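You operate a simulated robot arm through the tools that you are given. There is no shell and no other tool. Be economical: measure what you need, move in short steps, check, and stop when the job is done.

Carry out the task below with a simulated robot arm. There is one attempt and no reset: what you move stays moved.

## Task
Clamp the valve with the long stem, fit the 12 V solenoid cube and screw the black nut home.
Fine: leave it clamped in the vice.

Only the result counts: the job must be done as asked and must still hold three seconds after the hand-in. Knocking over, shifting, dropping, spilling or breaking anything else fails it.

## Robot
A 6-joint arm with a two-finger parallel gripper, fixed in place. Base frame: the origin is at the foot of the arm, x ahead of it, y to its left, z up; the work surface is at about z = 824. Units: mm, degrees, N and s.
With the tool pointing down near the work surface it reaches from about 240 to 640 mm from the base axis. Its first joint turns from -66.0 to 66.0 degrees. Payload 2.7 kg.
The tool frame sits at the grasp point between the pads (the TCP): z along the fingers, y along the line on which they close. The tips reach 23 mm beyond it. Largest opening 94 mm; finger width 38, thickness 10; the body of the gripper, 54 by 96 mm, starts 39 mm behind the TCP.
Orientation is told as [roll, pitch, yaw] about the base's x, y, z axes, in that order, counted from this pose: with the fingers straight down and closing along the base's y, the tool's x points along the base's -x, its y along +y and its z along -z.

## Interface
- The arm moves only by the tool servo_tool. Its argument "steps" is one flat list of numbers, 7 for each row, row after row: the shift along the tool's x, y, z in mm, then the turn, a rotation vector about the tool's x, y, z in degrees, then the closure in counts, from 0 (fully open) to 255 (shut). In form: [x, y, z, rx, ry, rz, fingers, x, y, z, rx, ry, rz, fingers, ...]. A call has 1 to 12 rows; each row is the pose to reach, as a shift and turn from the pose commanded when the call began, along the tool's axes at that moment. Each row takes 0.2 s and may step no farther than 50 mm and 8.6 degrees from the row before; otherwise, or with a gripper value out of range, the whole call is refused. Where a pose cannot be reached the arm comes as near as it can. A force on the tool above 50 N (or 10 N above the force at the start of the call, whichever is more), or a blocked arm, ends the call early, and 0.2 s more pass. Each finger travels about 45 mm/s and halts on what it meets, pressing with about 24 N; the grip force reading is that of the motor and also rises with nothing between the fingers. The clock runs only during rows and for 0.2 s after the last one: add rows that repeat a pose to give the fingers time. The reply holds the time, the measured pose of the TCP, the force on the tool along the base axes, the opening and the grip force, in the units named above and with some noise, and new pictures: "show" is both (left out), scene, wrist or none.
- Cameras (640 x 400 px; columns grow to the right, rows downward): "scene" is fixed at [75.9, -433.9, 1410.6]; the picture's right is [0.79, -0.61, 0.00], its down [-0.35, -0.46, -0.82] and it looks along [0.50, 0.65, -0.58] (base axes); focal length 313 px, centre (320, 200). "wrist" rides on the gripper at [86, 16, -75] in the tool frame; the picture's right is [-0.18, 0.98, 0.00], its down [-0.58, -0.11, -0.81] and it looks along [-0.79, -0.15, 0.59] (tool axes); focal length 243 px, centre (320, 200). There is no depth. A picture from a camera that has moved, and an enlarged one, comes with that camera's place and axes in the base frame and with its lens. The place of the scene camera against the robot may be out by one fixed shift of up to 18 mm in any direction.
- close_up(camera, box): a new picture of the part [left, top, right, bottom] of that camera's present view, enlarged. No time passes.
- hand_in(): hands the job in; it is judged then, once.

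Work in short steps. Places have to be worked out from the pictures, the camera data and where the tool is seen: move nearer, look again, correct. Check each grasp and each placing, and mend what went wrong. You have 120 turns and 170 pictures in all, those below and enlarged ones among them. Open the gripper and draw the arm clear of the work before you hand the job in, unless the task says otherwise; then end with one line.

The tools are called after "Request:" as a command line: name --argument value ..., lists and objects as JSON in quotes. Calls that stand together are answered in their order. servo_tool: Moves the arm, as the interface text tells. Its arguments: {"type":"object","properties":{"steps":{"type":"array","items":{"type":"number"}},"show":{"type":"string","enum":["both","scene","wrist","none"]}},"required":["steps"]} The other tools are called the same way: close_up (camera, box) takes an enlarged picture of a part of a camera's view; hand_in () hands the job in.

At the start:

```text
clock: 0.0
ee_pos: [337.7, 41.6, 1138.9]
tool_rot: [0.1, -0.1, 0.0]
wrist_force: [0.2, 0.9, 0.4]
grip_width: 93.9
finger_force: 0.1
```

scene: 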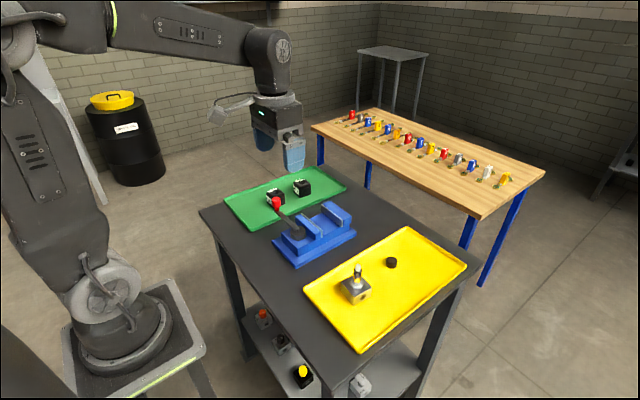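
wrist: 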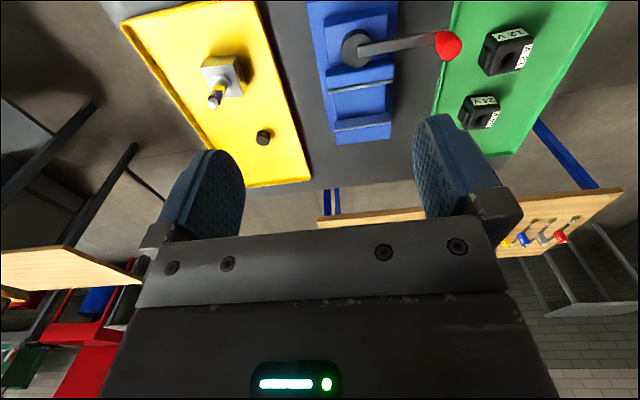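

I look closely at the work area first, to identify the valve, cubes, nut and vice.

Request:
close_up --camera "scene" --box '[200, 150, 480, 360]'

Request:
close_up --camera "wrist" --box '[120, 0, 620, 200]'

Request:
close_up --camera "scene" --box '[220, 280, 400, 400]'

```text
1.90 times, centred on (340, 255) of scene
camera zoom: at [75.9, -433.9, 1410.6], right [0.79, -0.61, 0.0], down [-0.35, -0.46, -0.82], along [0.5, 0.65, -0.58], focal length 596 px, centre (282, 95)
```

zoom: 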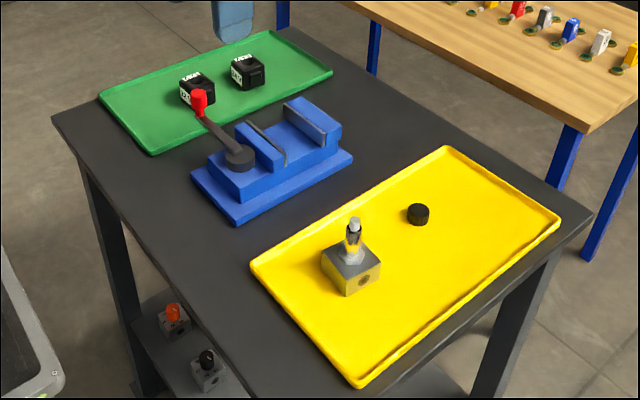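

```text
1.28 times, centred on (370, 100) of wrist
camera zoom: at [250.4, 58.9, 1214.7], right [0.18, 0.98, 0.0], down [0.58, -0.11, 0.81], along [0.79, -0.15, -0.59], focal length 311 px, centre (256, 328)
```

zoom: 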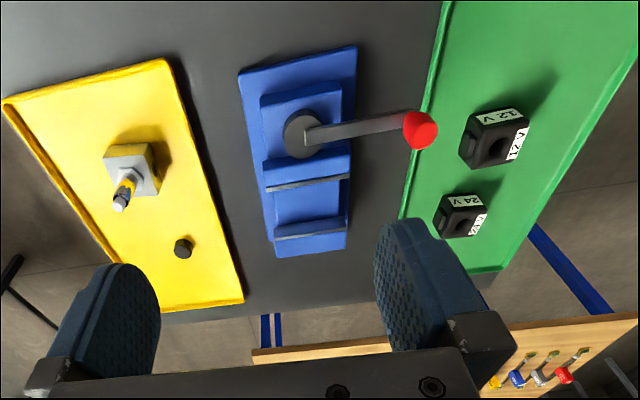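

```text
3.33 times, centred on (310, 340) of scene
camera zoom: at [75.9, -433.9, 1410.6], right [0.79, -0.61, 0.0], down [-0.35, -0.46, -0.82], along [0.5, 0.65, -0.58], focal length 1043 px, centre (353, -267)
```

zoom: 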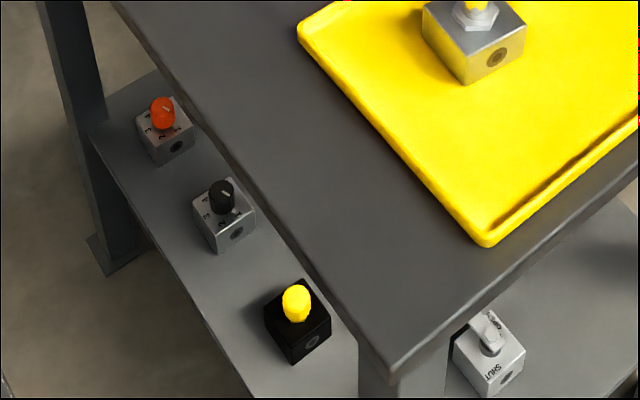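

The valve is in the yellow tray at about (400,-110), nut about (537,-109), 12 V cube about (438,276), vice jaws about x 437–500, y 80, lever knob about (395,181). I look closer at the vice and the cubes.

Request:
close_up --camera "scene" --box '[260, 165, 370, 275]'

Request:
close_up --camera "wrist" --box '[300, 0, 560, 160]'

Request:
close_up --camera "scene" --box '[325, 245, 415, 310]'

```text
3.64 times, centred on (315, 220) of scene
camera zoom: at [75.9, -433.9, 1410.6], right [0.79, -0.61, 0.0], down [-0.35, -0.46, -0.82], along [0.5, 0.65, -0.58], focal length 1137 px, centre (338, 127)
```

zoom: 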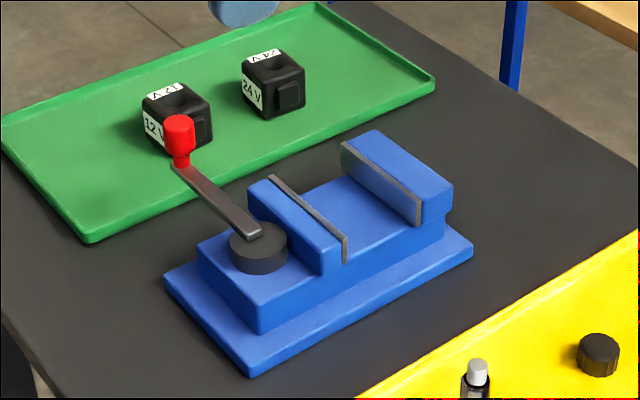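

```text
2.46 times, centred on (430, 80) of wrist
camera zoom: at [250.4, 58.9, 1214.7], right [0.18, 0.98, 0.0], down [0.58, -0.11, 0.81], along [0.79, -0.15, -0.59], focal length 597 px, centre (49, 495)
```

zoom: 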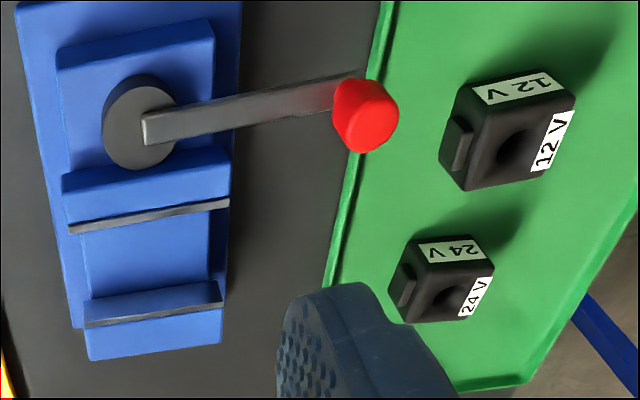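

```text
6.15 times, centred on (370, 278) of scene
camera zoom: at [75.9, -433.9, 1410.6], right [0.79, -0.61, 0.0], down [-0.35, -0.46, -0.82], along [0.5, 0.65, -0.58], focal length 1925 px, centre (12, -277)
```

zoom: 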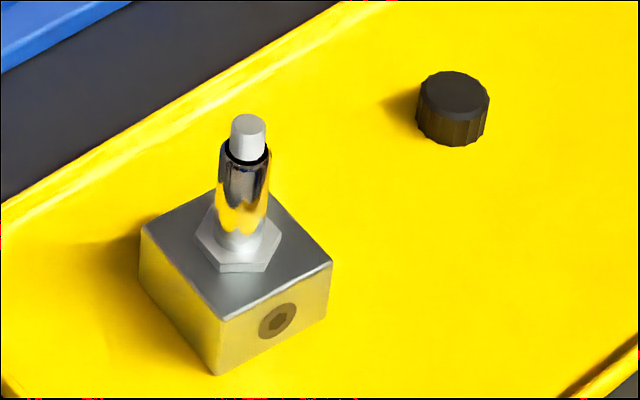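

I move to a viewpoint close to the valve, tool above and behind it.

Request:
servo_tool --steps '[-5, -38, 25, 0, 0, 0, 0, -10, -76, 50, 0, 0, 0, 0, -15, -114, 75, 0, 0, 0, 0, -20, -152, 100, 0, 0, 0, 0, -20, -152, 130, 0, 0, 0, 0]' --show "wrist"

```text
clock: 1.2
ee_pos: [360.1, -111.1, 1009.1]
tool_rot: [-0.1, -0.1, 0.1]
wrist_force: [1.0, 0.0, 0.1]
grip_width: 93.7
finger_force: 0.0
camera wrist: at [272.8, -94.6, 1084.2], right [0.18, 0.98, 0.0], down [0.58, -0.11, 0.81], along [0.79, -0.15, -0.59], focal length 243 px, centre (320, 200)
```

wrist: 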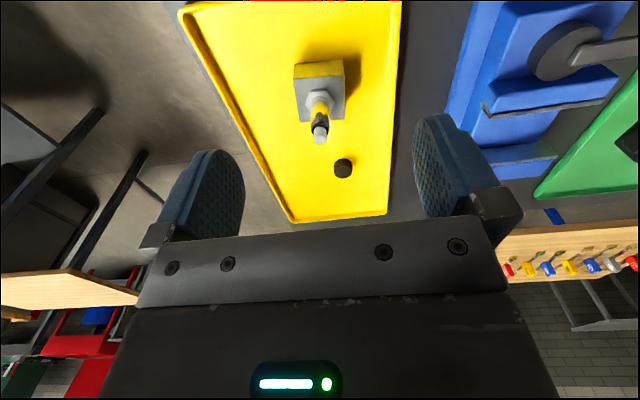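

Request:
close_up --camera "wrist" --box '[250, 20, 410, 120]'

Request:
close_up --camera "wrist" --box '[290, 50, 370, 190]'

```text
4.00 times, centred on (330, 70) of wrist
camera zoom: at [272.8, -94.6, 1084.2], right [0.18, 0.98, 0.0], down [0.58, -0.11, 0.81], along [0.79, -0.15, -0.59], focal length 970 px, centre (280, 720)
```

zoom: 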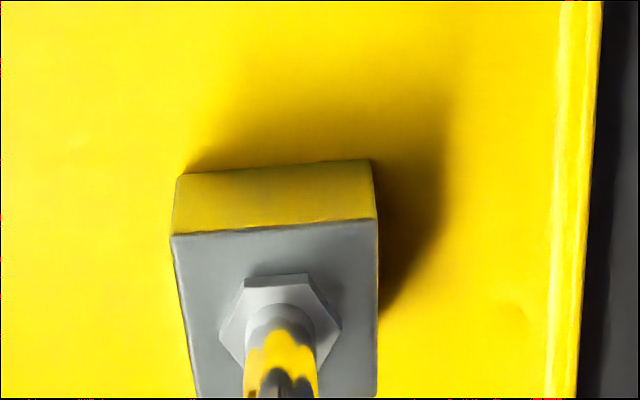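

```text
2.86 times, centred on (330, 120) of wrist
camera zoom: at [272.8, -94.6, 1084.2], right [0.18, 0.98, 0.0], down [0.58, -0.11, 0.81], along [0.79, -0.15, -0.59], focal length 693 px, centre (291, 429)
```

zoom: 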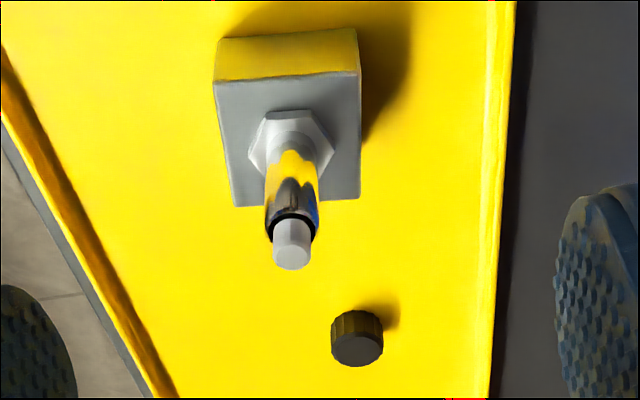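

The valve body is about 48×48×32 mm, centred near (409,-120), turned about −6°, stem tip near z 918. The stem is too tall to grasp the body from above, so I'll grip the stem; I move above it and check.

Request:
servo_tool --steps '[-25, -5, 15, 0, 0, 3, 0, -49, -9, 30, 0, 0, 6, 0, -49, -9, 45, 0, 0, 6, 0]'

Request:
close_up --camera "wrist" --box '[220, 100, 420, 225]'

Request:
close_up --camera "scene" --box '[310, 220, 430, 310]'

```text
clock: 2.0
ee_pos: [407.0, -118.9, 964.8]
tool_rot: [0.0, 0.0, -6.0]
wrist_force: [0.3, -0.4, -0.3]
grip_width: 93.8
finger_force: 0.0
camera wrist: at [322.4, -93.1, 1039.8], right [0.29, 0.96, 0.0], down [0.57, -0.17, 0.81], along [0.77, -0.23, -0.59], focal length 243 px, centre (320, 200)
```

scene: 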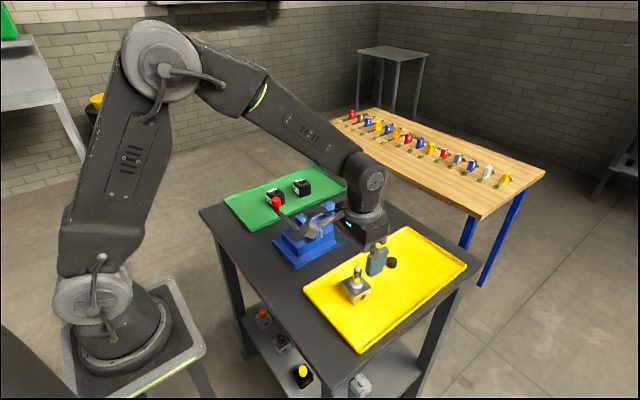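
wrist: 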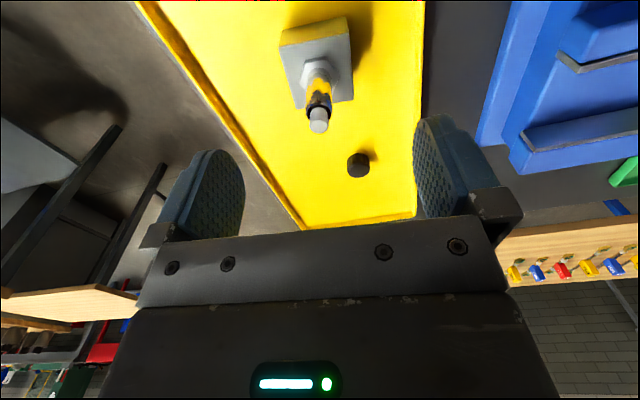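

```text
3.20 times, centred on (320, 162) of wrist
camera zoom: at [322.4, -93.1, 1039.8], right [0.29, 0.96, 0.0], down [0.57, -0.17, 0.81], along [0.77, -0.23, -0.59], focal length 776 px, centre (320, 320)
```

zoom: 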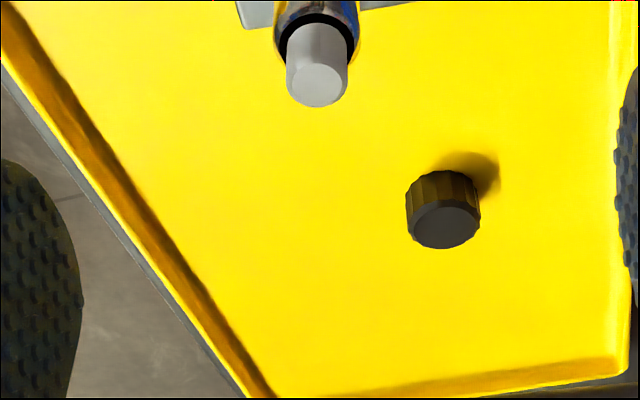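

```text
4.44 times, centred on (370, 265) of scene
camera zoom: at [75.9, -433.9, 1410.6], right [0.79, -0.61, 0.0], down [-0.35, -0.46, -0.82], along [0.5, 0.65, -0.58], focal length 1390 px, centre (98, -89)
```

zoom: 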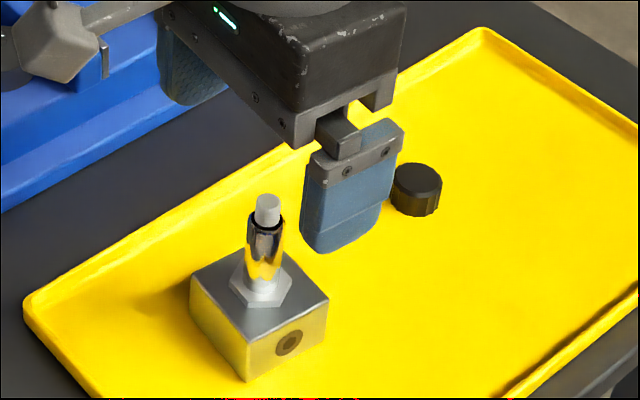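

The stem sits about on the centreline. I lower so the fingers straddle the stem and look again.

Request:
servo_tool --steps '[0, 0, 20, 0, 0, 0, 0, 0, 0, 40, 0, 0, 0, 0, 0, 0, 55, 0, 0, 0, 0]' --show "wrist"

Request:
close_up --camera "scene" --box '[310, 220, 430, 310]'

Request:
close_up --camera "wrist" --box '[220, 80, 420, 205]'

```text
clock: 2.8
ee_pos: [407.6, -117.3, 909.9]
tool_rot: [0.1, -0.2, -6.1]
wrist_force: [-0.1, 0.5, -0.4]
grip_width: 94.1
finger_force: 0.0
camera wrist: at [322.3, -92.3, 984.2], right [0.29, 0.96, 0.0], down [0.57, -0.17, 0.81], along [0.77, -0.23, -0.59], focal length 243 px, centre (320, 200)
```

wrist: 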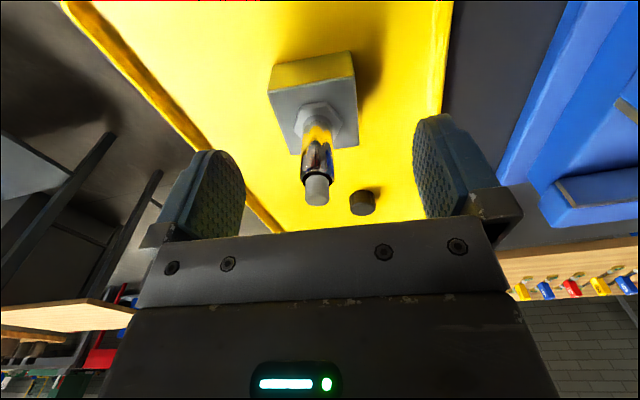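

```text
4.44 times, centred on (370, 265) of scene
camera zoom: at [75.9, -433.9, 1410.6], right [0.79, -0.61, 0.0], down [-0.35, -0.46, -0.82], along [0.5, 0.65, -0.58], focal length 1390 px, centre (98, -89)
```

zoom: 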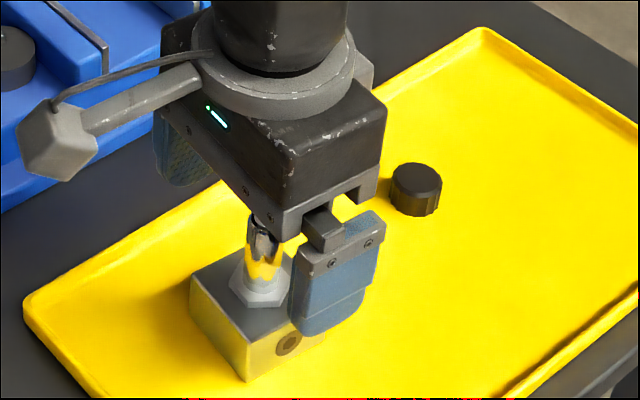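

```text
3.20 times, centred on (320, 142) of wrist
camera zoom: at [322.3, -92.3, 984.2], right [0.29, 0.96, 0.0], down [0.57, -0.17, 0.81], along [0.77, -0.23, -0.59], focal length 776 px, centre (320, 384)
```

zoom: 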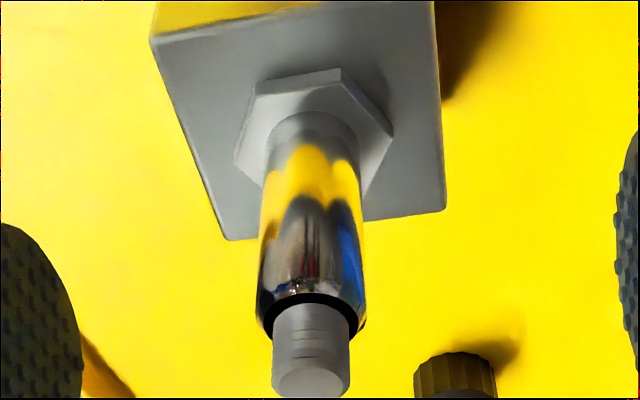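

Stem triangulates to (413.5,-120.7), tip z≈913, cylinder spans ≈ 858–897. I centre, lower to z≈888 and close.

Request:
servo_tool --steps '[-6.5, -1, 0, 0, 0, 0, 0, -6.5, -1, 21, 0, 0, 0, 0, -6.5, -1, 21, 0, 0, 0, 0, -6.5, -1, 21, 0, 0, 0, 100, -6.5, -1, 21, 0, 0, 0, 180, -6.5, -1, 21, 0, 0, 0, 255, -6.5, -1, 21, 0, 0, 0, 255, -6.5, -1, 21, 0, 0, 0, 255, -6.5, -1, 21, 0, 0, 0, 255]' --show "wrist"

Request:
close_up --camera "scene" --box '[310, 220, 430, 310]'

```text
clock: 4.8
ee_pos: [412.5, -120.9, 888.0]
tool_rot: [0.0, -0.1, -6.0]
wrist_force: [-0.2, 0.0, 0.2]
grip_width: 17.7
finger_force: 23.9
camera wrist: at [328.7, -94.9, 963.0], right [0.29, 0.96, 0.0], down [0.57, -0.17, 0.81], along [0.77, -0.23, -0.59], focal length 243 px, centre (320, 200)
```

wrist: 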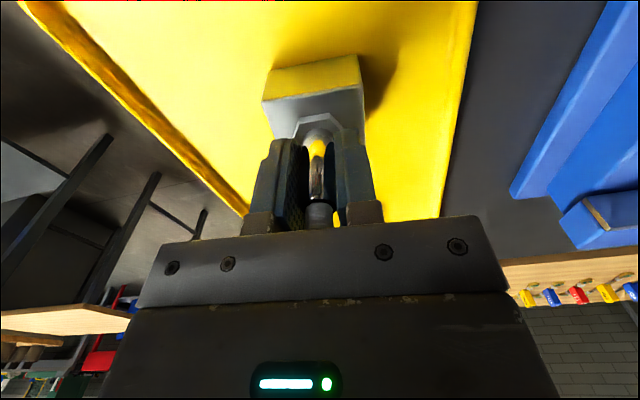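

```text
4.44 times, centred on (370, 265) of scene
camera zoom: at [75.9, -434.0, 1410.6], right [0.79, -0.61, 0.0], down [-0.35, -0.46, -0.82], along [0.5, 0.65, -0.58], focal length 1390 px, centre (98, -89)
```

zoom: 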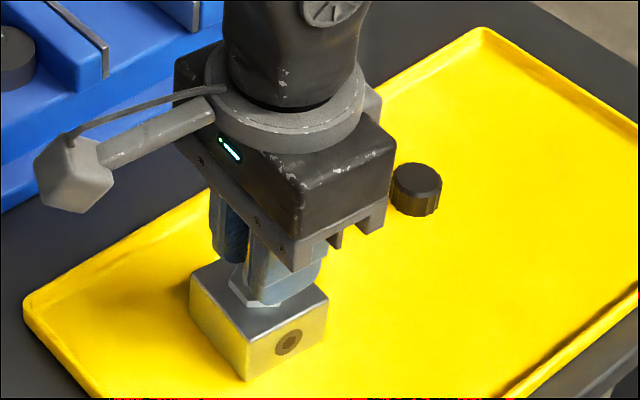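

The stem is gripped (17.7 mm). I lift 90 mm and check that the valve follows.

Request:
servo_tool --steps '[0, 0, -10, 0, 0, 0, 255, 0, 0, -30, 0, 0, 0, 255, 0, 0, -60, 0, 0, 0, 255, 0, 0, -90, 0, 0, 0, 255]'

```text
clock: 5.8
ee_pos: [413.7, -120.4, 978.9]
tool_rot: [0.1, 0.1, -6.0]
wrist_force: [-0.3, 0.7, -4.1]
grip_width: 17.6
finger_force: 24.0
camera wrist: at [329.9, -95.0, 1054.0], right [0.29, 0.96, 0.0], down [0.57, -0.17, 0.81], along [0.77, -0.23, -0.59], focal length 243 px, centre (320, 200)
```

scene: 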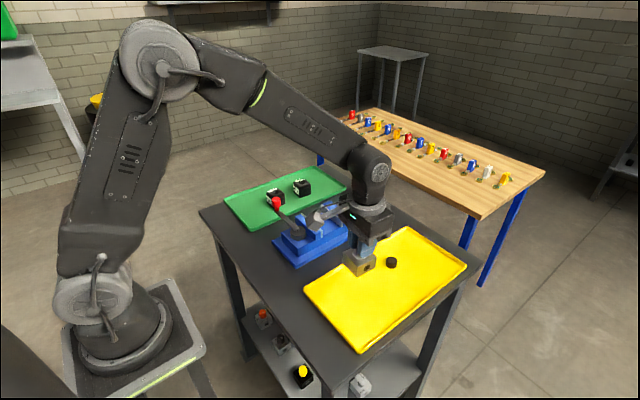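
wrist: 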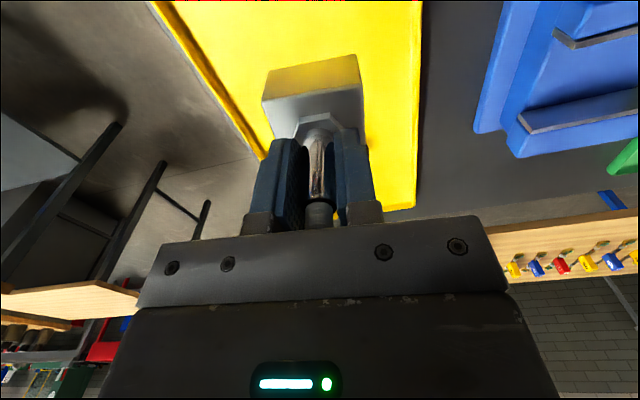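

Valve held. I move toward the vice, squaring the yaw, to view the jaws from one side.

Request:
servo_tool --steps '[15, 39, -10, 0, 0, -3, 255, 30, 78, -20, 0, 0, -6, 255, 45.4, 116, -20, 0, 0, -6, 255, 45.4, 116, -20, 0, 0, -6, 255]' --show "wrist"

Request:
close_up --camera "wrist" --box '[340, 0, 640, 190]'

Request:
close_up --camera "scene" --box '[260, 165, 370, 275]'

```text
clock: 6.8
ee_pos: [379.0, -0.5, 998.3]
tool_rot: [0.1, 0.0, 0.1]
wrist_force: [0.5, 0.3, -2.9]
grip_width: 17.6
finger_force: 23.8
camera wrist: at [292.4, 16.2, 1072.9], right [0.18, 0.98, 0.0], down [0.58, -0.11, 0.81], along [0.79, -0.15, -0.59], focal length 243 px, centre (320, 200)
```

wrist: 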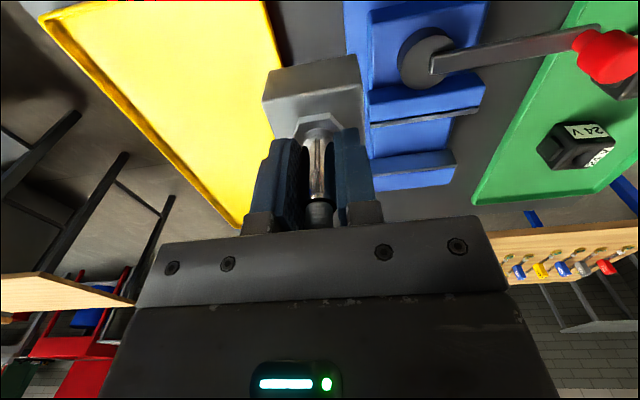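

```text
2.11 times, centred on (490, 95) of wrist
camera zoom: at [292.4, 16.2, 1072.9], right [0.18, 0.98, 0.0], down [0.58, -0.11, 0.81], along [0.79, -0.15, -0.59], focal length 511 px, centre (-38, 421)
```

zoom: 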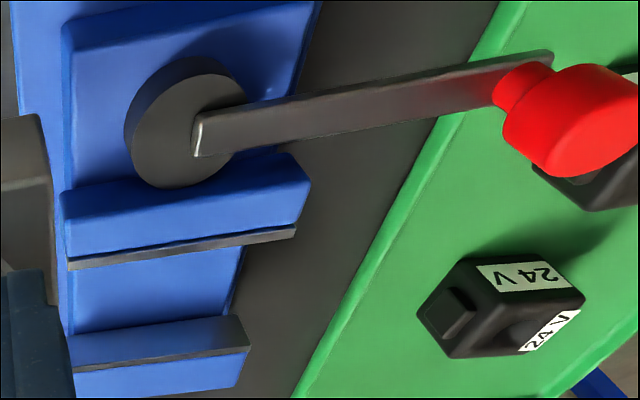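

```text
3.64 times, centred on (315, 220) of scene
camera zoom: at [75.9, -433.9, 1410.6], right [0.79, -0.61, 0.0], down [-0.35, -0.46, -0.82], along [0.5, 0.65, -0.58], focal length 1137 px, centre (338, 127)
```

zoom: 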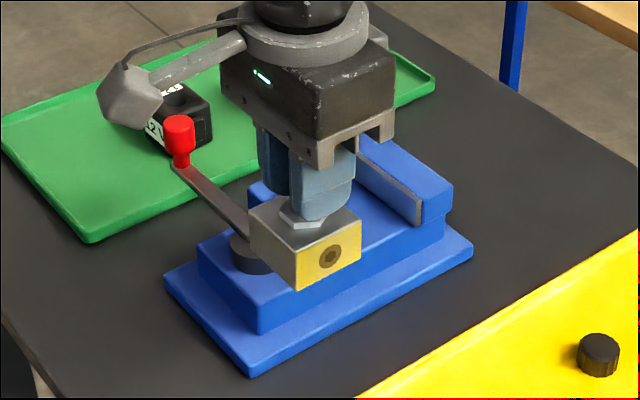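

Triangulated vice: moving jaw face x≈433, fixed face x≈496, centre y≈79.5, jaw tops z≈895, floor z≈874.5. I carry the valve around at y≈0 and then over the gap, bottom still above the jaws.

Request:
servo_tool --steps '[-42, 0, 0, 0, 0, 0, 255, -85, 0, 0, 0, 0, 0, 255, -85, 40, 0, 0, 0, 0, 255, -85, 80, 0, 0, 0, 0, 255, -85, 80, 25, 0, 0, 0, 255, -85, 80, 25, 0, 0, 0, 255]' --show "wrist"

Request:
close_up --camera "wrist" --box '[200, 0, 460, 162]'

Request:
close_up --camera "scene" --box '[260, 165, 370, 275]'

```text
clock: 8.2
ee_pos: [465.6, 79.6, 974.9]
tool_rot: [0.1, -0.1, 0.0]
wrist_force: [-0.4, 0.0, -2.9]
grip_width: 17.6
finger_force: 24.6
camera wrist: at [379.6, 96.8, 1048.7], right [0.18, 0.98, 0.0], down [0.58, -0.11, 0.81], along [0.79, -0.15, -0.59], focal length 243 px, centre (320, 200)
```

wrist: 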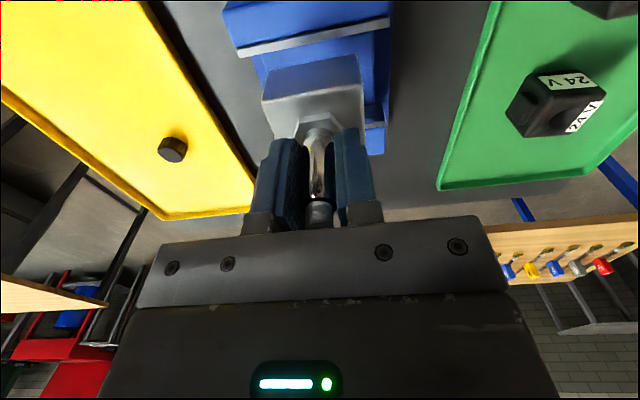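

```text
2.46 times, centred on (330, 81) of wrist
camera zoom: at [379.6, 96.8, 1048.7], right [0.18, 0.98, 0.0], down [0.58, -0.11, 0.81], along [0.79, -0.15, -0.59], focal length 597 px, centre (295, 493)
```

zoom: 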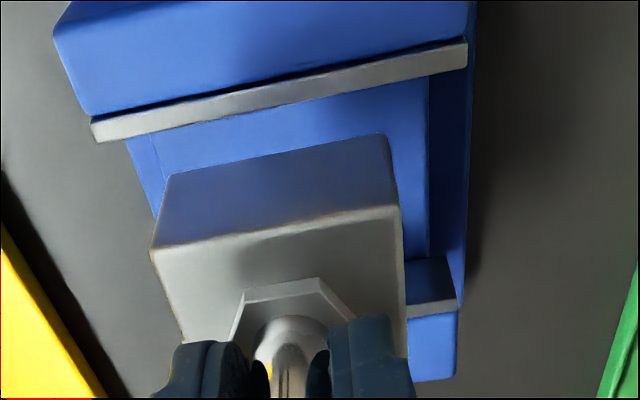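

```text
3.64 times, centred on (315, 220) of scene
camera zoom: at [75.9, -433.9, 1410.6], right [0.79, -0.61, 0.0], down [-0.35, -0.46, -0.82], along [0.5, 0.65, -0.58], focal length 1137 px, centre (338, 127)
```

zoom: 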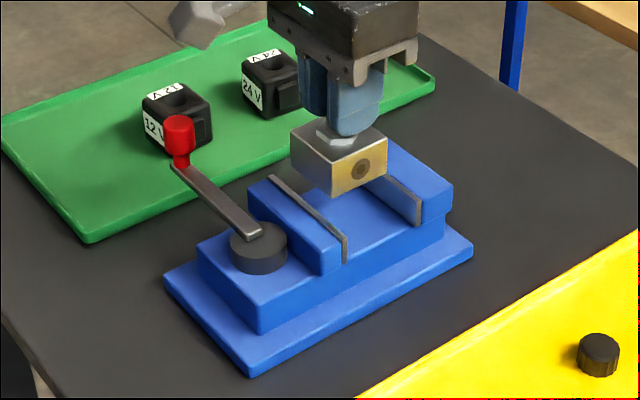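

Valve is parallel to the jaws; its near face clears by ~3 mm, so I shift 2 mm forward and descend most of the way.

Request:
servo_tool --steps '[-2, -0.5, 0, 0, 0, 0, 255, -2, -0.5, 12, 0, 0, 0, 255, -2, -0.5, 24, 0, 0, 0, 255, -2, -0.5, 34, 0, 0, 0, 255, -2, -0.5, 34, 0, 0, 0, 255]' --show "wrist"

Request:
close_up --camera "scene" --box '[270, 180, 370, 260]'

Request:
close_up --camera "wrist" --box '[200, 0, 460, 162]'

```text
clock: 9.4
ee_pos: [465.6, 80.0, 940.2]
tool_rot: [0.1, -0.2, 0.0]
wrist_force: [-0.4, -1.4, -4.1]
grip_width: 17.5
finger_force: 23.9
camera wrist: at [380.3, 96.7, 1014.7], right [0.18, 0.98, 0.0], down [0.58, -0.11, 0.81], along [0.79, -0.15, -0.59], focal length 243 px, centre (320, 200)
```

wrist: 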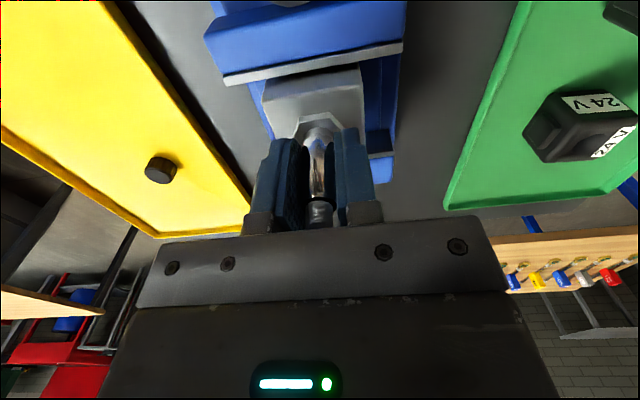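

```text
5.00 times, centred on (320, 220) of scene
camera zoom: at [75.9, -433.9, 1410.6], right [0.79, -0.61, 0.0], down [-0.35, -0.46, -0.82], along [0.5, 0.65, -0.58], focal length 1564 px, centre (320, 100)
```

zoom: 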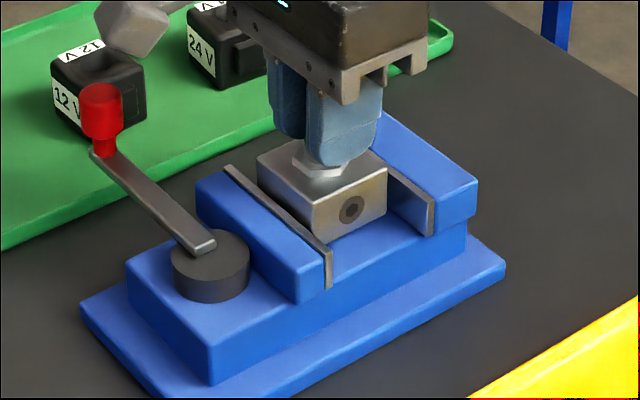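

```text
2.46 times, centred on (330, 81) of wrist
camera zoom: at [380.3, 96.7, 1014.7], right [0.18, 0.98, 0.0], down [0.58, -0.11, 0.81], along [0.79, -0.15, -0.59], focal length 597 px, centre (295, 493)
```

zoom: 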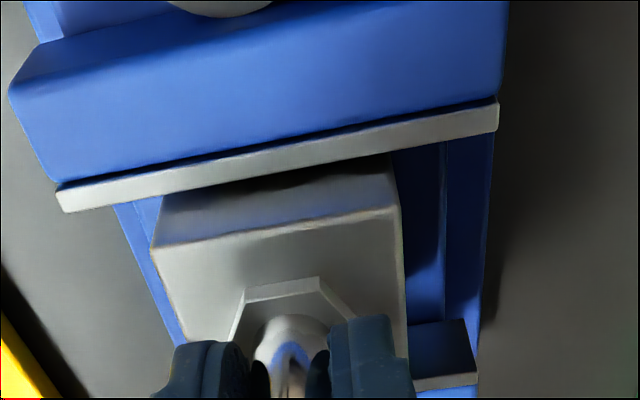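

In the gap without contact. I lower further in small steps, watching force.

Request:
servo_tool --steps '[0, 0, 2, 0, 0, 0, 255, 0, 0, 4, 0, 0, 0, 255, 0, 0, 4, 0, 0, 0, 255]' --show "none"

Request:
close_up --camera "scene" --box '[290, 190, 350, 240]'

```text
clock: 10.2
ee_pos: [467.6, 79.9, 935.8]
tool_rot: [0.0, 0.0, -0.1]
wrist_force: [-0.9, 0.8, -3.5]
grip_width: 17.5
finger_force: 23.6
```

```text
8.00 times, centred on (320, 215) of scene
camera zoom: at [75.9, -433.9, 1410.6], right [0.79, -0.61, 0.0], down [-0.35, -0.46, -0.82], along [0.5, 0.65, -0.58], focal length 2502 px, centre (320, 80)
```

zoom: 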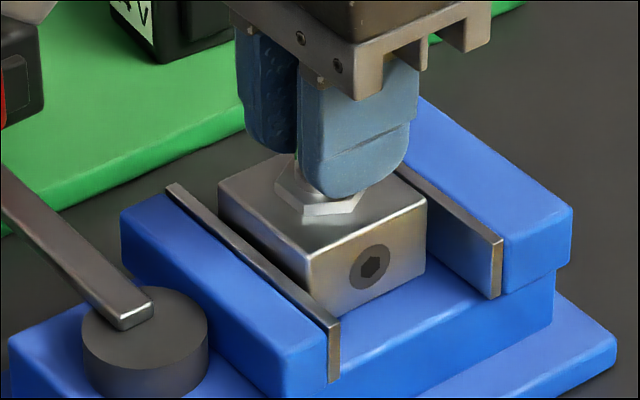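

Nearly seated; I go on a millimetre or two at a time.

Request:
servo_tool --steps '[0, 0, 1, 0, 0, 0, 255, 0, 0, 2, 0, 0, 0, 255, 0, 0, 2, 0, 0, 0, 255]' --show "none"

```text
clock: 11.0
ee_pos: [466.8, 80.0, 934.5]
tool_rot: [0.0, 0.1, 0.0]
wrist_force: [0.1, -0.8, -3.3]
grip_width: 17.5
finger_force: 23.9
```

Request:
servo_tool --steps '[0, 0, 1, 0, 0, 0, 255, 0, 0, 1, 0, 0, 0, 255]' --show "none"

Request:
close_up --camera "scene" --box '[290, 190, 350, 240]'

```text
clock: 11.6
ee_pos: [465.8, 79.9, 933.5]
tool_rot: [0.1, -0.1, 0.0]
wrist_force: [-0.6, -0.2, -3.7]
grip_width: 17.6
finger_force: 24.4
```

```text
8.00 times, centred on (320, 215) of scene
camera zoom: at [75.9, -433.9, 1410.6], right [0.79, -0.61, 0.0], down [-0.35, -0.46, -0.82], along [0.5, 0.65, -0.58], focal length 2502 px, centre (320, 80)
```

zoom: 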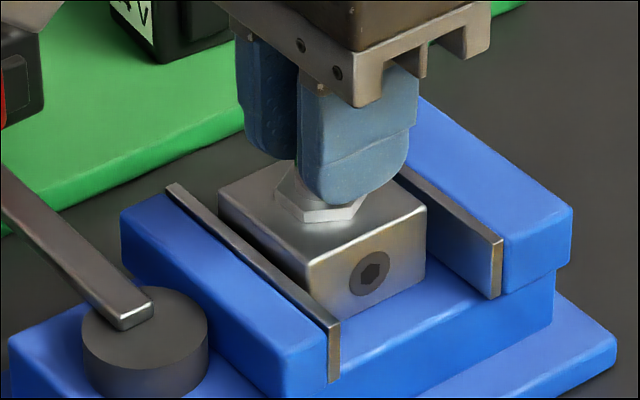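

Request:
servo_tool --steps '[0, 0, 1, 0, 0, 0, 255, 0, 0, 1, 0, 0, 0, 255, 0, 0, 2, 0, 0, 0, 255, 0, 0, 2, 0, 0, 0, 255]' --show "none"

```text
clock: 12.6
ee_pos: [466.2, 79.9, 930.5]
tool_rot: [0.0, -0.1, -0.1]
wrist_force: [0.1, 0.5, -3.1]
grip_width: 17.3
finger_force: 24.1
```

Request:
servo_tool --steps '[0, 0, 1, 0, 0, 0, 255, 0, 0, 1, 0, 0, 0, 255, 0, 0, 2, 0, 0, 0, 255, 0, 0, 2, 0, 0, 0, 255]' --show "none"

Request:
close_up --camera "scene" --box '[290, 190, 350, 240]'

```text
clock: 13.6
ee_pos: [467.6, 79.4, 930.2]
tool_rot: [0.1, -0.3, 0.0]
wrist_force: [-6.6, 0.8, 17.9]
grip_width: 17.9
finger_force: 23.9
```

```text
8.00 times, centred on (320, 215) of scene
camera zoom: at [75.5, -434.0, 1410.7], right [0.79, -0.61, 0.0], down [-0.35, -0.46, -0.82], along [0.5, 0.65, -0.58], focal length 2502 px, centre (320, 80)
```

zoom: 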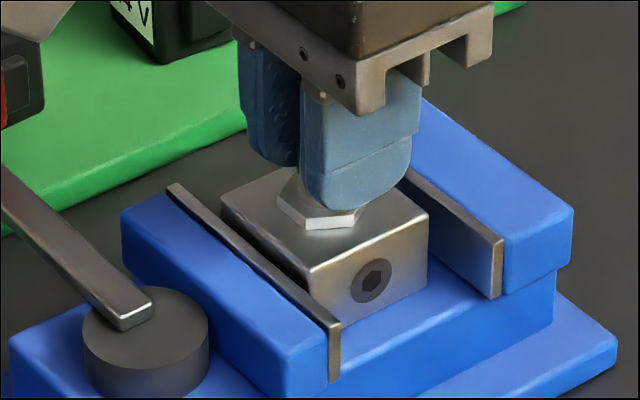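

Contact at z≈930.3 (18 N): seated. I relieve the push, open, and rise clear.

Request:
servo_tool --steps '[0, 0, -1.5, 0, 0, 0, 255, 0, 0, -1.5, 0, 0, 0, 150, 0, 0, -1.5, 0, 0, 0, 60, 0, 0, -1.5, 0, 0, 0, 0, 0, 0, -1.5, 0, 0, 0, 0, 0, 0, -1.5, 0, 0, 0, 0, 0, 0, -25, 0, 0, 0, 0, 0, 0, -55, 0, 0, 0, 0, 0, 0, -85, 0, 0, 0, 0]'

Request:
close_up --camera "scene" --box '[260, 165, 370, 275]'

Request:
close_up --camera "wrist" --box '[200, 0, 460, 162]'

```text
clock: 15.6
ee_pos: [465.7, 77.6, 1013.9]
tool_rot: [0.1, 0.0, -0.1]
wrist_force: [-0.2, -0.7, -0.5]
grip_width: 93.9
finger_force: 0.0
camera wrist: at [379.3, 94.4, 1088.7], right [0.18, 0.98, 0.0], down [0.58, -0.11, 0.81], along [0.79, -0.15, -0.59], focal length 243 px, centre (320, 200)
```

scene: 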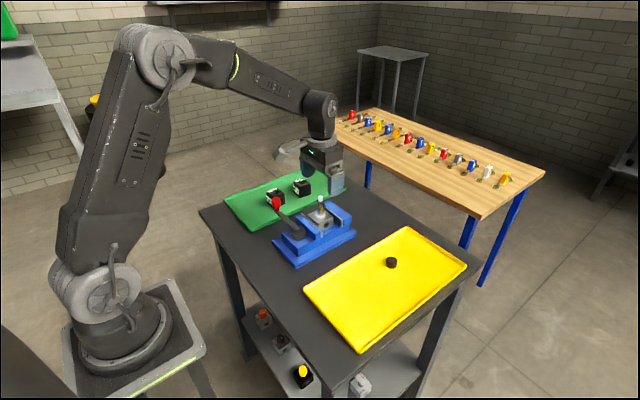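
wrist: 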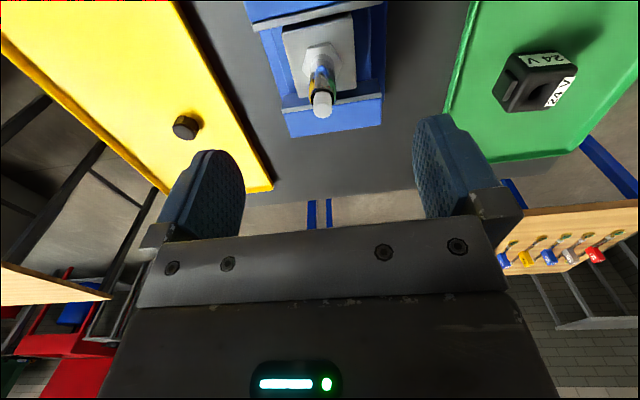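

```text
3.64 times, centred on (315, 220) of scene
camera zoom: at [75.9, -433.9, 1410.6], right [0.79, -0.61, 0.0], down [-0.35, -0.46, -0.82], along [0.5, 0.65, -0.58], focal length 1137 px, centre (338, 127)
```

zoom: 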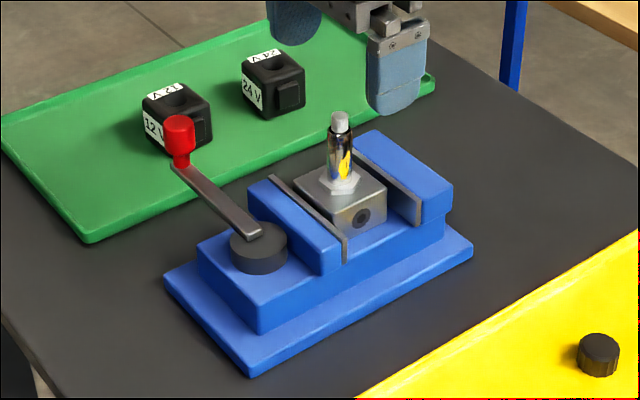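

```text
2.46 times, centred on (330, 81) of wrist
camera zoom: at [379.3, 94.4, 1088.7], right [0.18, 0.98, 0.0], down [0.58, -0.11, 0.81], along [0.79, -0.15, -0.59], focal length 597 px, centre (295, 493)
```

zoom: 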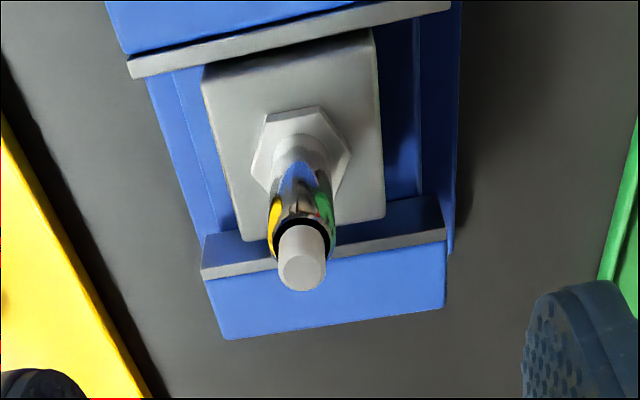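

The valve stands in the vice. The lever (pivot ≈(385,77), knob ≈(392,182), top z≈922) sits below jaw-top height, so it can only swing toward −x. I move above the knob turning the tool −90° so the fingers straddle it along x.

Request:
servo_tool --steps '[8, 10, -5, 0, 0, 8, 0, 16, 20, -5, 0, 0, 16, 0, 24, 30, -5, 0, 0, 24, 0, 32, 40, -5, 0, 0, 32, 0, 40, 50, -5, 0, 0, 40, 0, 48, 60, -5, 0, 0, 48, 0, 56, 70, -5, 0, 0, 56, 0, 64, 80, -5, 0, 0, 64, 0, 72, 90, -5, 0, 0, 72, 0, 74, 100, -5, 0, 0, 80, 0, 74, 104, -5, 0, 0, 88, 0, 74, 104, -5, 0, 0, 90, 0]'

Request:
close_up --camera "wrist" --box '[160, 0, 480, 200]'

```text
clock: 18.2
ee_pos: [392.8, 184.0, 1018.5]
tool_rot: [0.0, 0.0, -89.9]
wrist_force: [-0.7, -0.8, -0.8]
grip_width: 94.0
finger_force: 0.1
camera wrist: at [408.4, 271.0, 1093.8], right [0.98, -0.18, 0.0], down [-0.11, -0.58, 0.81], along [-0.15, -0.79, -0.59], focal length 243 px, centre (320, 200)
```

scene: 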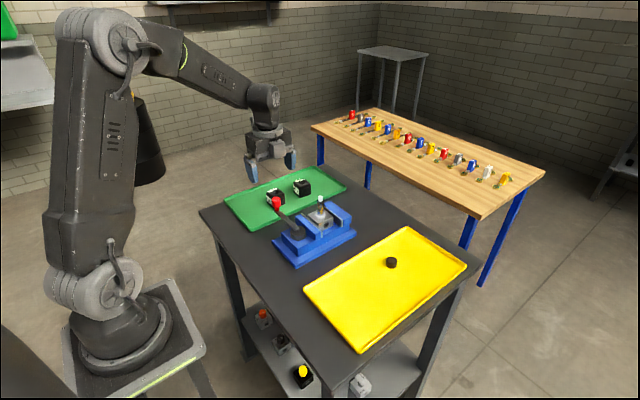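
wrist: 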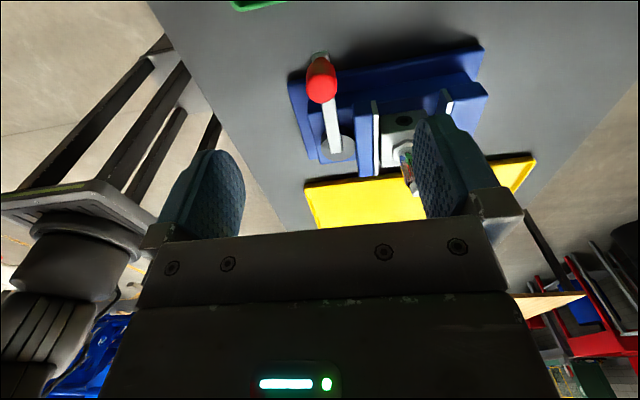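

```text
2.00 times, centred on (320, 100) of wrist
camera zoom: at [408.4, 271.0, 1093.8], right [0.98, -0.18, 0.0], down [-0.11, -0.58, 0.81], along [-0.15, -0.79, -0.59], focal length 485 px, centre (320, 400)
```

zoom: 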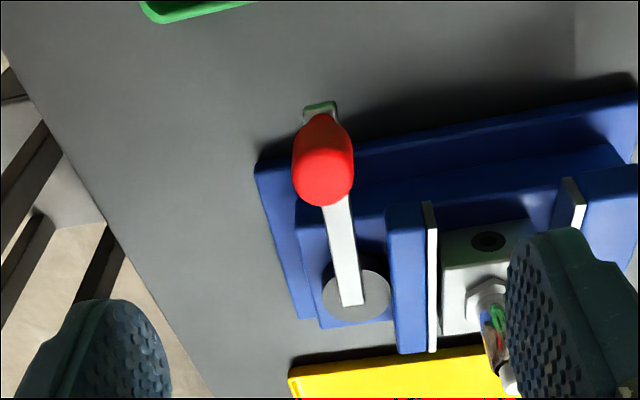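

Knob looks to be at ≈(392,180). I lower partway and look again.

Request:
servo_tool --steps '[0, 0, 30, 0, 0, 0, 0, 0, 0, 65, 0, 0, 0, 0]'

Request:
close_up --camera "wrist" --box '[200, 50, 440, 200]'

Request:
close_up --camera "scene" --box '[230, 140, 350, 240]'

```text
clock: 18.8
ee_pos: [392.3, 184.4, 954.0]
tool_rot: [0.0, 0.1, -90.0]
wrist_force: [-0.1, 0.4, -0.7]
grip_width: 94.0
finger_force: 0.1
camera wrist: at [408.7, 272.1, 1029.4], right [0.98, -0.18, 0.0], down [-0.11, -0.58, 0.81], along [-0.15, -0.79, -0.59], focal length 243 px, centre (320, 200)
```

scene: 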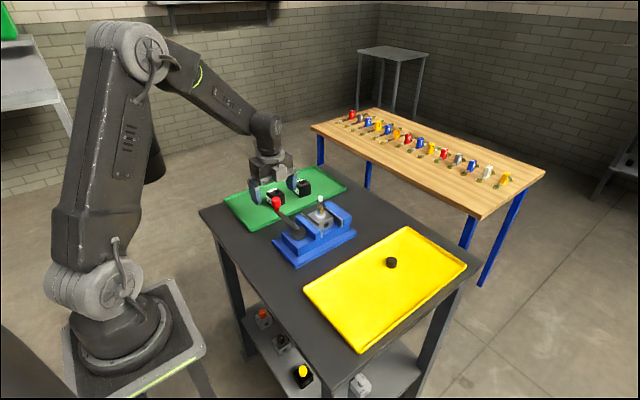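
wrist: 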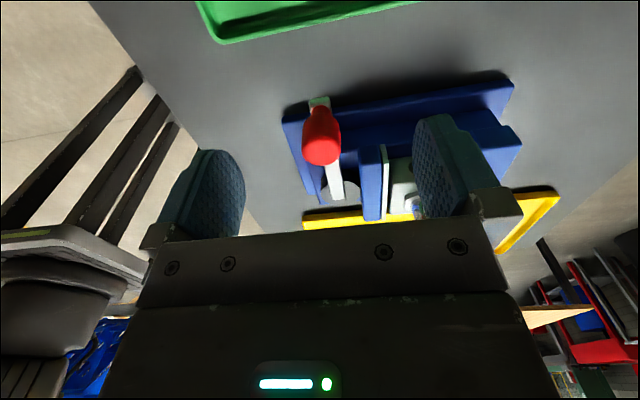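

```text
2.67 times, centred on (320, 125) of wrist
camera zoom: at [408.7, 272.1, 1029.4], right [0.98, -0.18, 0.0], down [-0.11, -0.58, 0.81], along [-0.15, -0.79, -0.59], focal length 647 px, centre (320, 400)
```

zoom: 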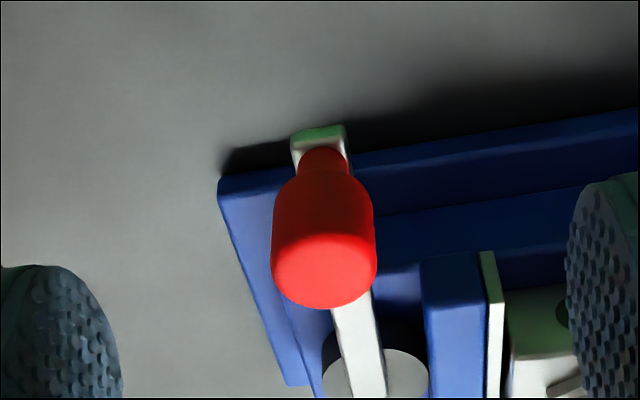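

```text
4.00 times, centred on (290, 190) of scene
camera zoom: at [75.9, -433.9, 1410.6], right [0.79, -0.61, 0.0], down [-0.35, -0.46, -0.82], along [0.5, 0.65, -0.58], focal length 1251 px, centre (440, 240)
```

zoom: 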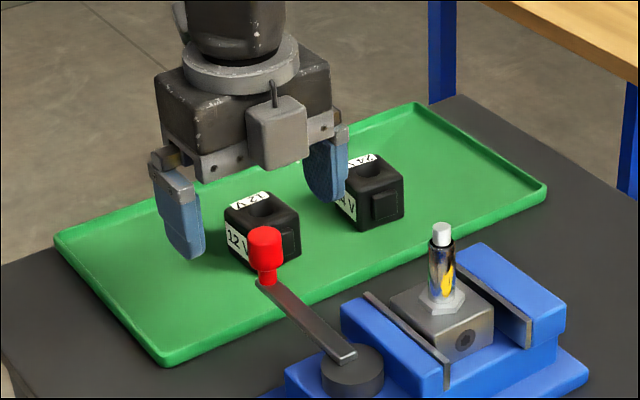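

Knob now triangulates to (391,177), top z≈923. I align, lower to z≈908 and close on the knob.

Request:
servo_tool --steps '[-7.5, -1, 0, 0, 0, 0, 0, -7.5, -1, 25, 0, 0, 0, 0, -7.5, -1, 46, 0, 0, 0, 0, -7.5, -1, 46, 0, 0, 0, 120, -7.5, -1, 46, 0, 0, 0, 255, -7.5, -1, 46, 0, 0, 0, 255, -7.5, -1, 46, 0, 0, 0, 255, -7.5, -1, 46, 0, 0, 0, 255]' --show "wrist"

Request:
close_up --camera "scene" --box '[230, 140, 350, 240]'

```text
clock: 20.6
ee_pos: [391.8, 175.3, 908.2]
tool_rot: [0.0, 0.0, -90.0]
wrist_force: [-5.2, 0.0, 1.6]
grip_width: 23.0
finger_force: 40.7
camera wrist: at [408.4, 263.1, 983.4], right [0.98, -0.18, 0.0], down [-0.11, -0.58, 0.81], along [-0.15, -0.79, -0.59], focal length 243 px, centre (320, 200)
```

wrist: 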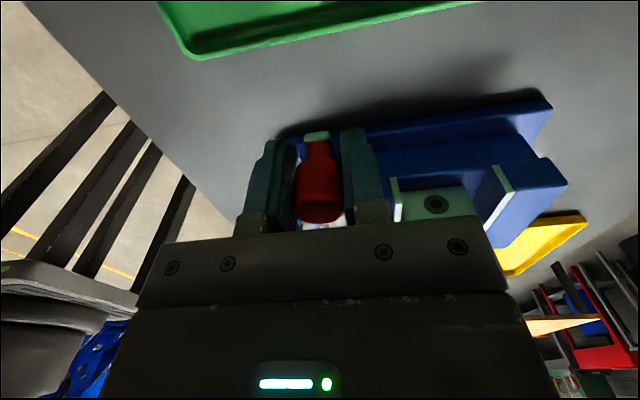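

```text
4.00 times, centred on (290, 190) of scene
camera zoom: at [75.7, -433.9, 1410.7], right [0.79, -0.61, 0.0], down [-0.35, -0.46, -0.82], along [0.5, 0.65, -0.58], focal length 1251 px, centre (440, 240)
```

zoom: 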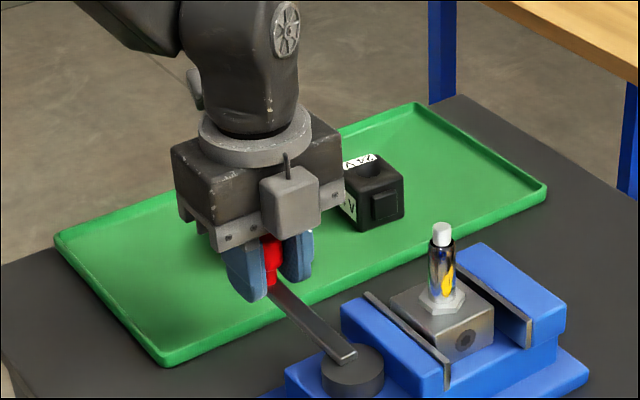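

Knob gripped. I swing the lever 16° toward −x along its arc and check the response.

Request:
servo_tool --steps '[-0.2, -6.8, 0, 0, 0, -4, 255, -0.9, -13.5, 0, 0, 0, -8, 255, -2.1, -20.2, 0, 0, 0, -12, 255, -3.8, -26.7, 0, 0, 0, -16, 255]' --show "none"

Request:
close_up --camera "scene" --box '[230, 140, 370, 260]'

```text
clock: 21.6
ee_pos: [365.0, 172.1, 908.9]
tool_rot: [0.2, 0.0, -73.8]
wrist_force: [7.7, -2.3, 1.9]
grip_width: 23.1
finger_force: 44.8
```

```text
3.33 times, centred on (300, 200) of scene
camera zoom: at [76.1, -434.0, 1410.6], right [0.79, -0.61, 0.0], down [-0.35, -0.46, -0.82], along [0.5, 0.65, -0.58], focal length 1043 px, centre (387, 200)
```

zoom: 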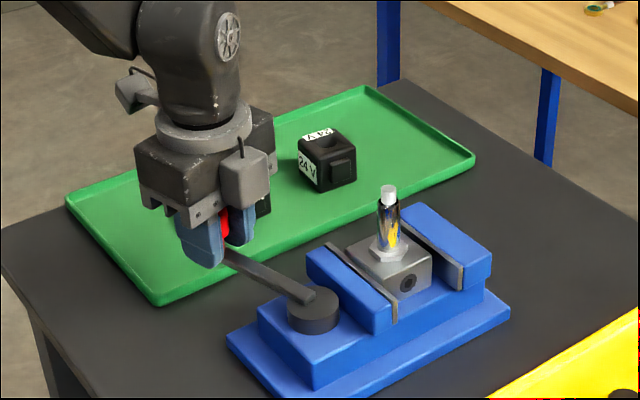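

The lever follows with little force. I continue another 48°.

Request:
servo_tool --steps '[-0.9, -13.5, 0, 0, 0, -8, 255, -3.8, -26.7, 0, 0, 0, -16, 255, -8.4, -39.5, 0, 0, 0, -24, 255, -14.7, -51.4, 0, 0, 0, -32, 255, -22.7, -62.4, 0, 0, 0, -40, 255, -32.1, -72.1, 0, 0, 0, -48, 255]' --show "none"

Request:
close_up --camera "scene" --box '[230, 140, 370, 260]'

```text
clock: 23.0
ee_pos: [305.0, 120.8, 908.6]
tool_rot: [0.2, 0.0, -25.8]
wrist_force: [-6.5, 6.9, 31.4]
grip_width: 22.9
finger_force: 44.6
```

```text
3.33 times, centred on (300, 200) of scene
camera zoom: at [75.5, -433.9, 1410.7], right [0.79, -0.61, 0.0], down [-0.35, -0.46, -0.82], along [0.5, 0.65, -0.58], focal length 1043 px, centre (387, 200)
```

zoom: 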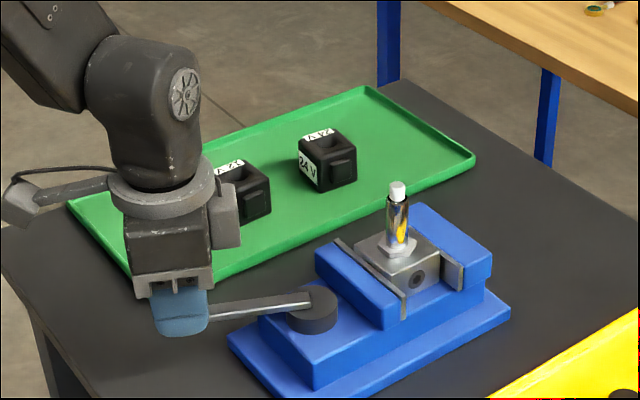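

Jaw is closing on the valve. Vertical force has risen to 31 N, so I check the gap closely before going on.

Request:
close_up --camera "scene" --box '[290, 190, 350, 240]'

Request:
close_up --camera "scene" --box '[250, 190, 310, 240]'

```text
8.00 times, centred on (320, 215) of scene
camera zoom: at [75.5, -433.9, 1410.7], right [0.79, -0.61, 0.0], down [-0.35, -0.46, -0.82], along [0.5, 0.65, -0.58], focal length 2502 px, centre (320, 80)
```

zoom: 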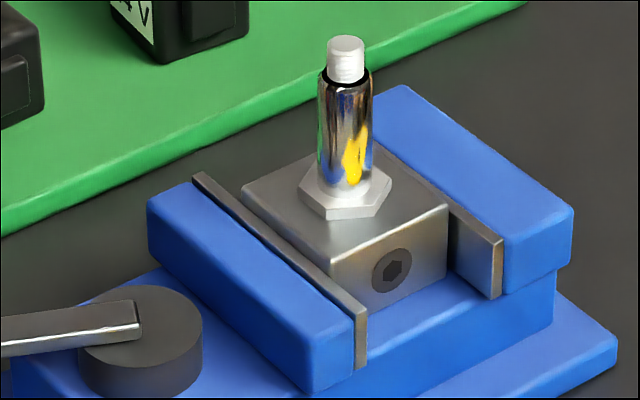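

```text
8.00 times, centred on (280, 215) of scene
camera zoom: at [75.5, -433.9, 1410.7], right [0.79, -0.61, 0.0], down [-0.35, -0.46, -0.82], along [0.5, 0.65, -0.58], focal length 2502 px, centre (640, 80)
```

zoom: 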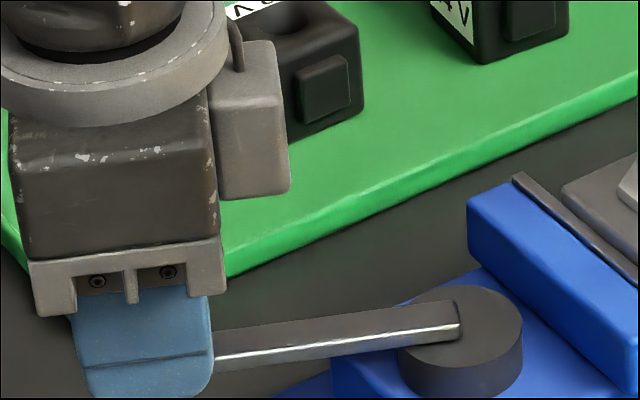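

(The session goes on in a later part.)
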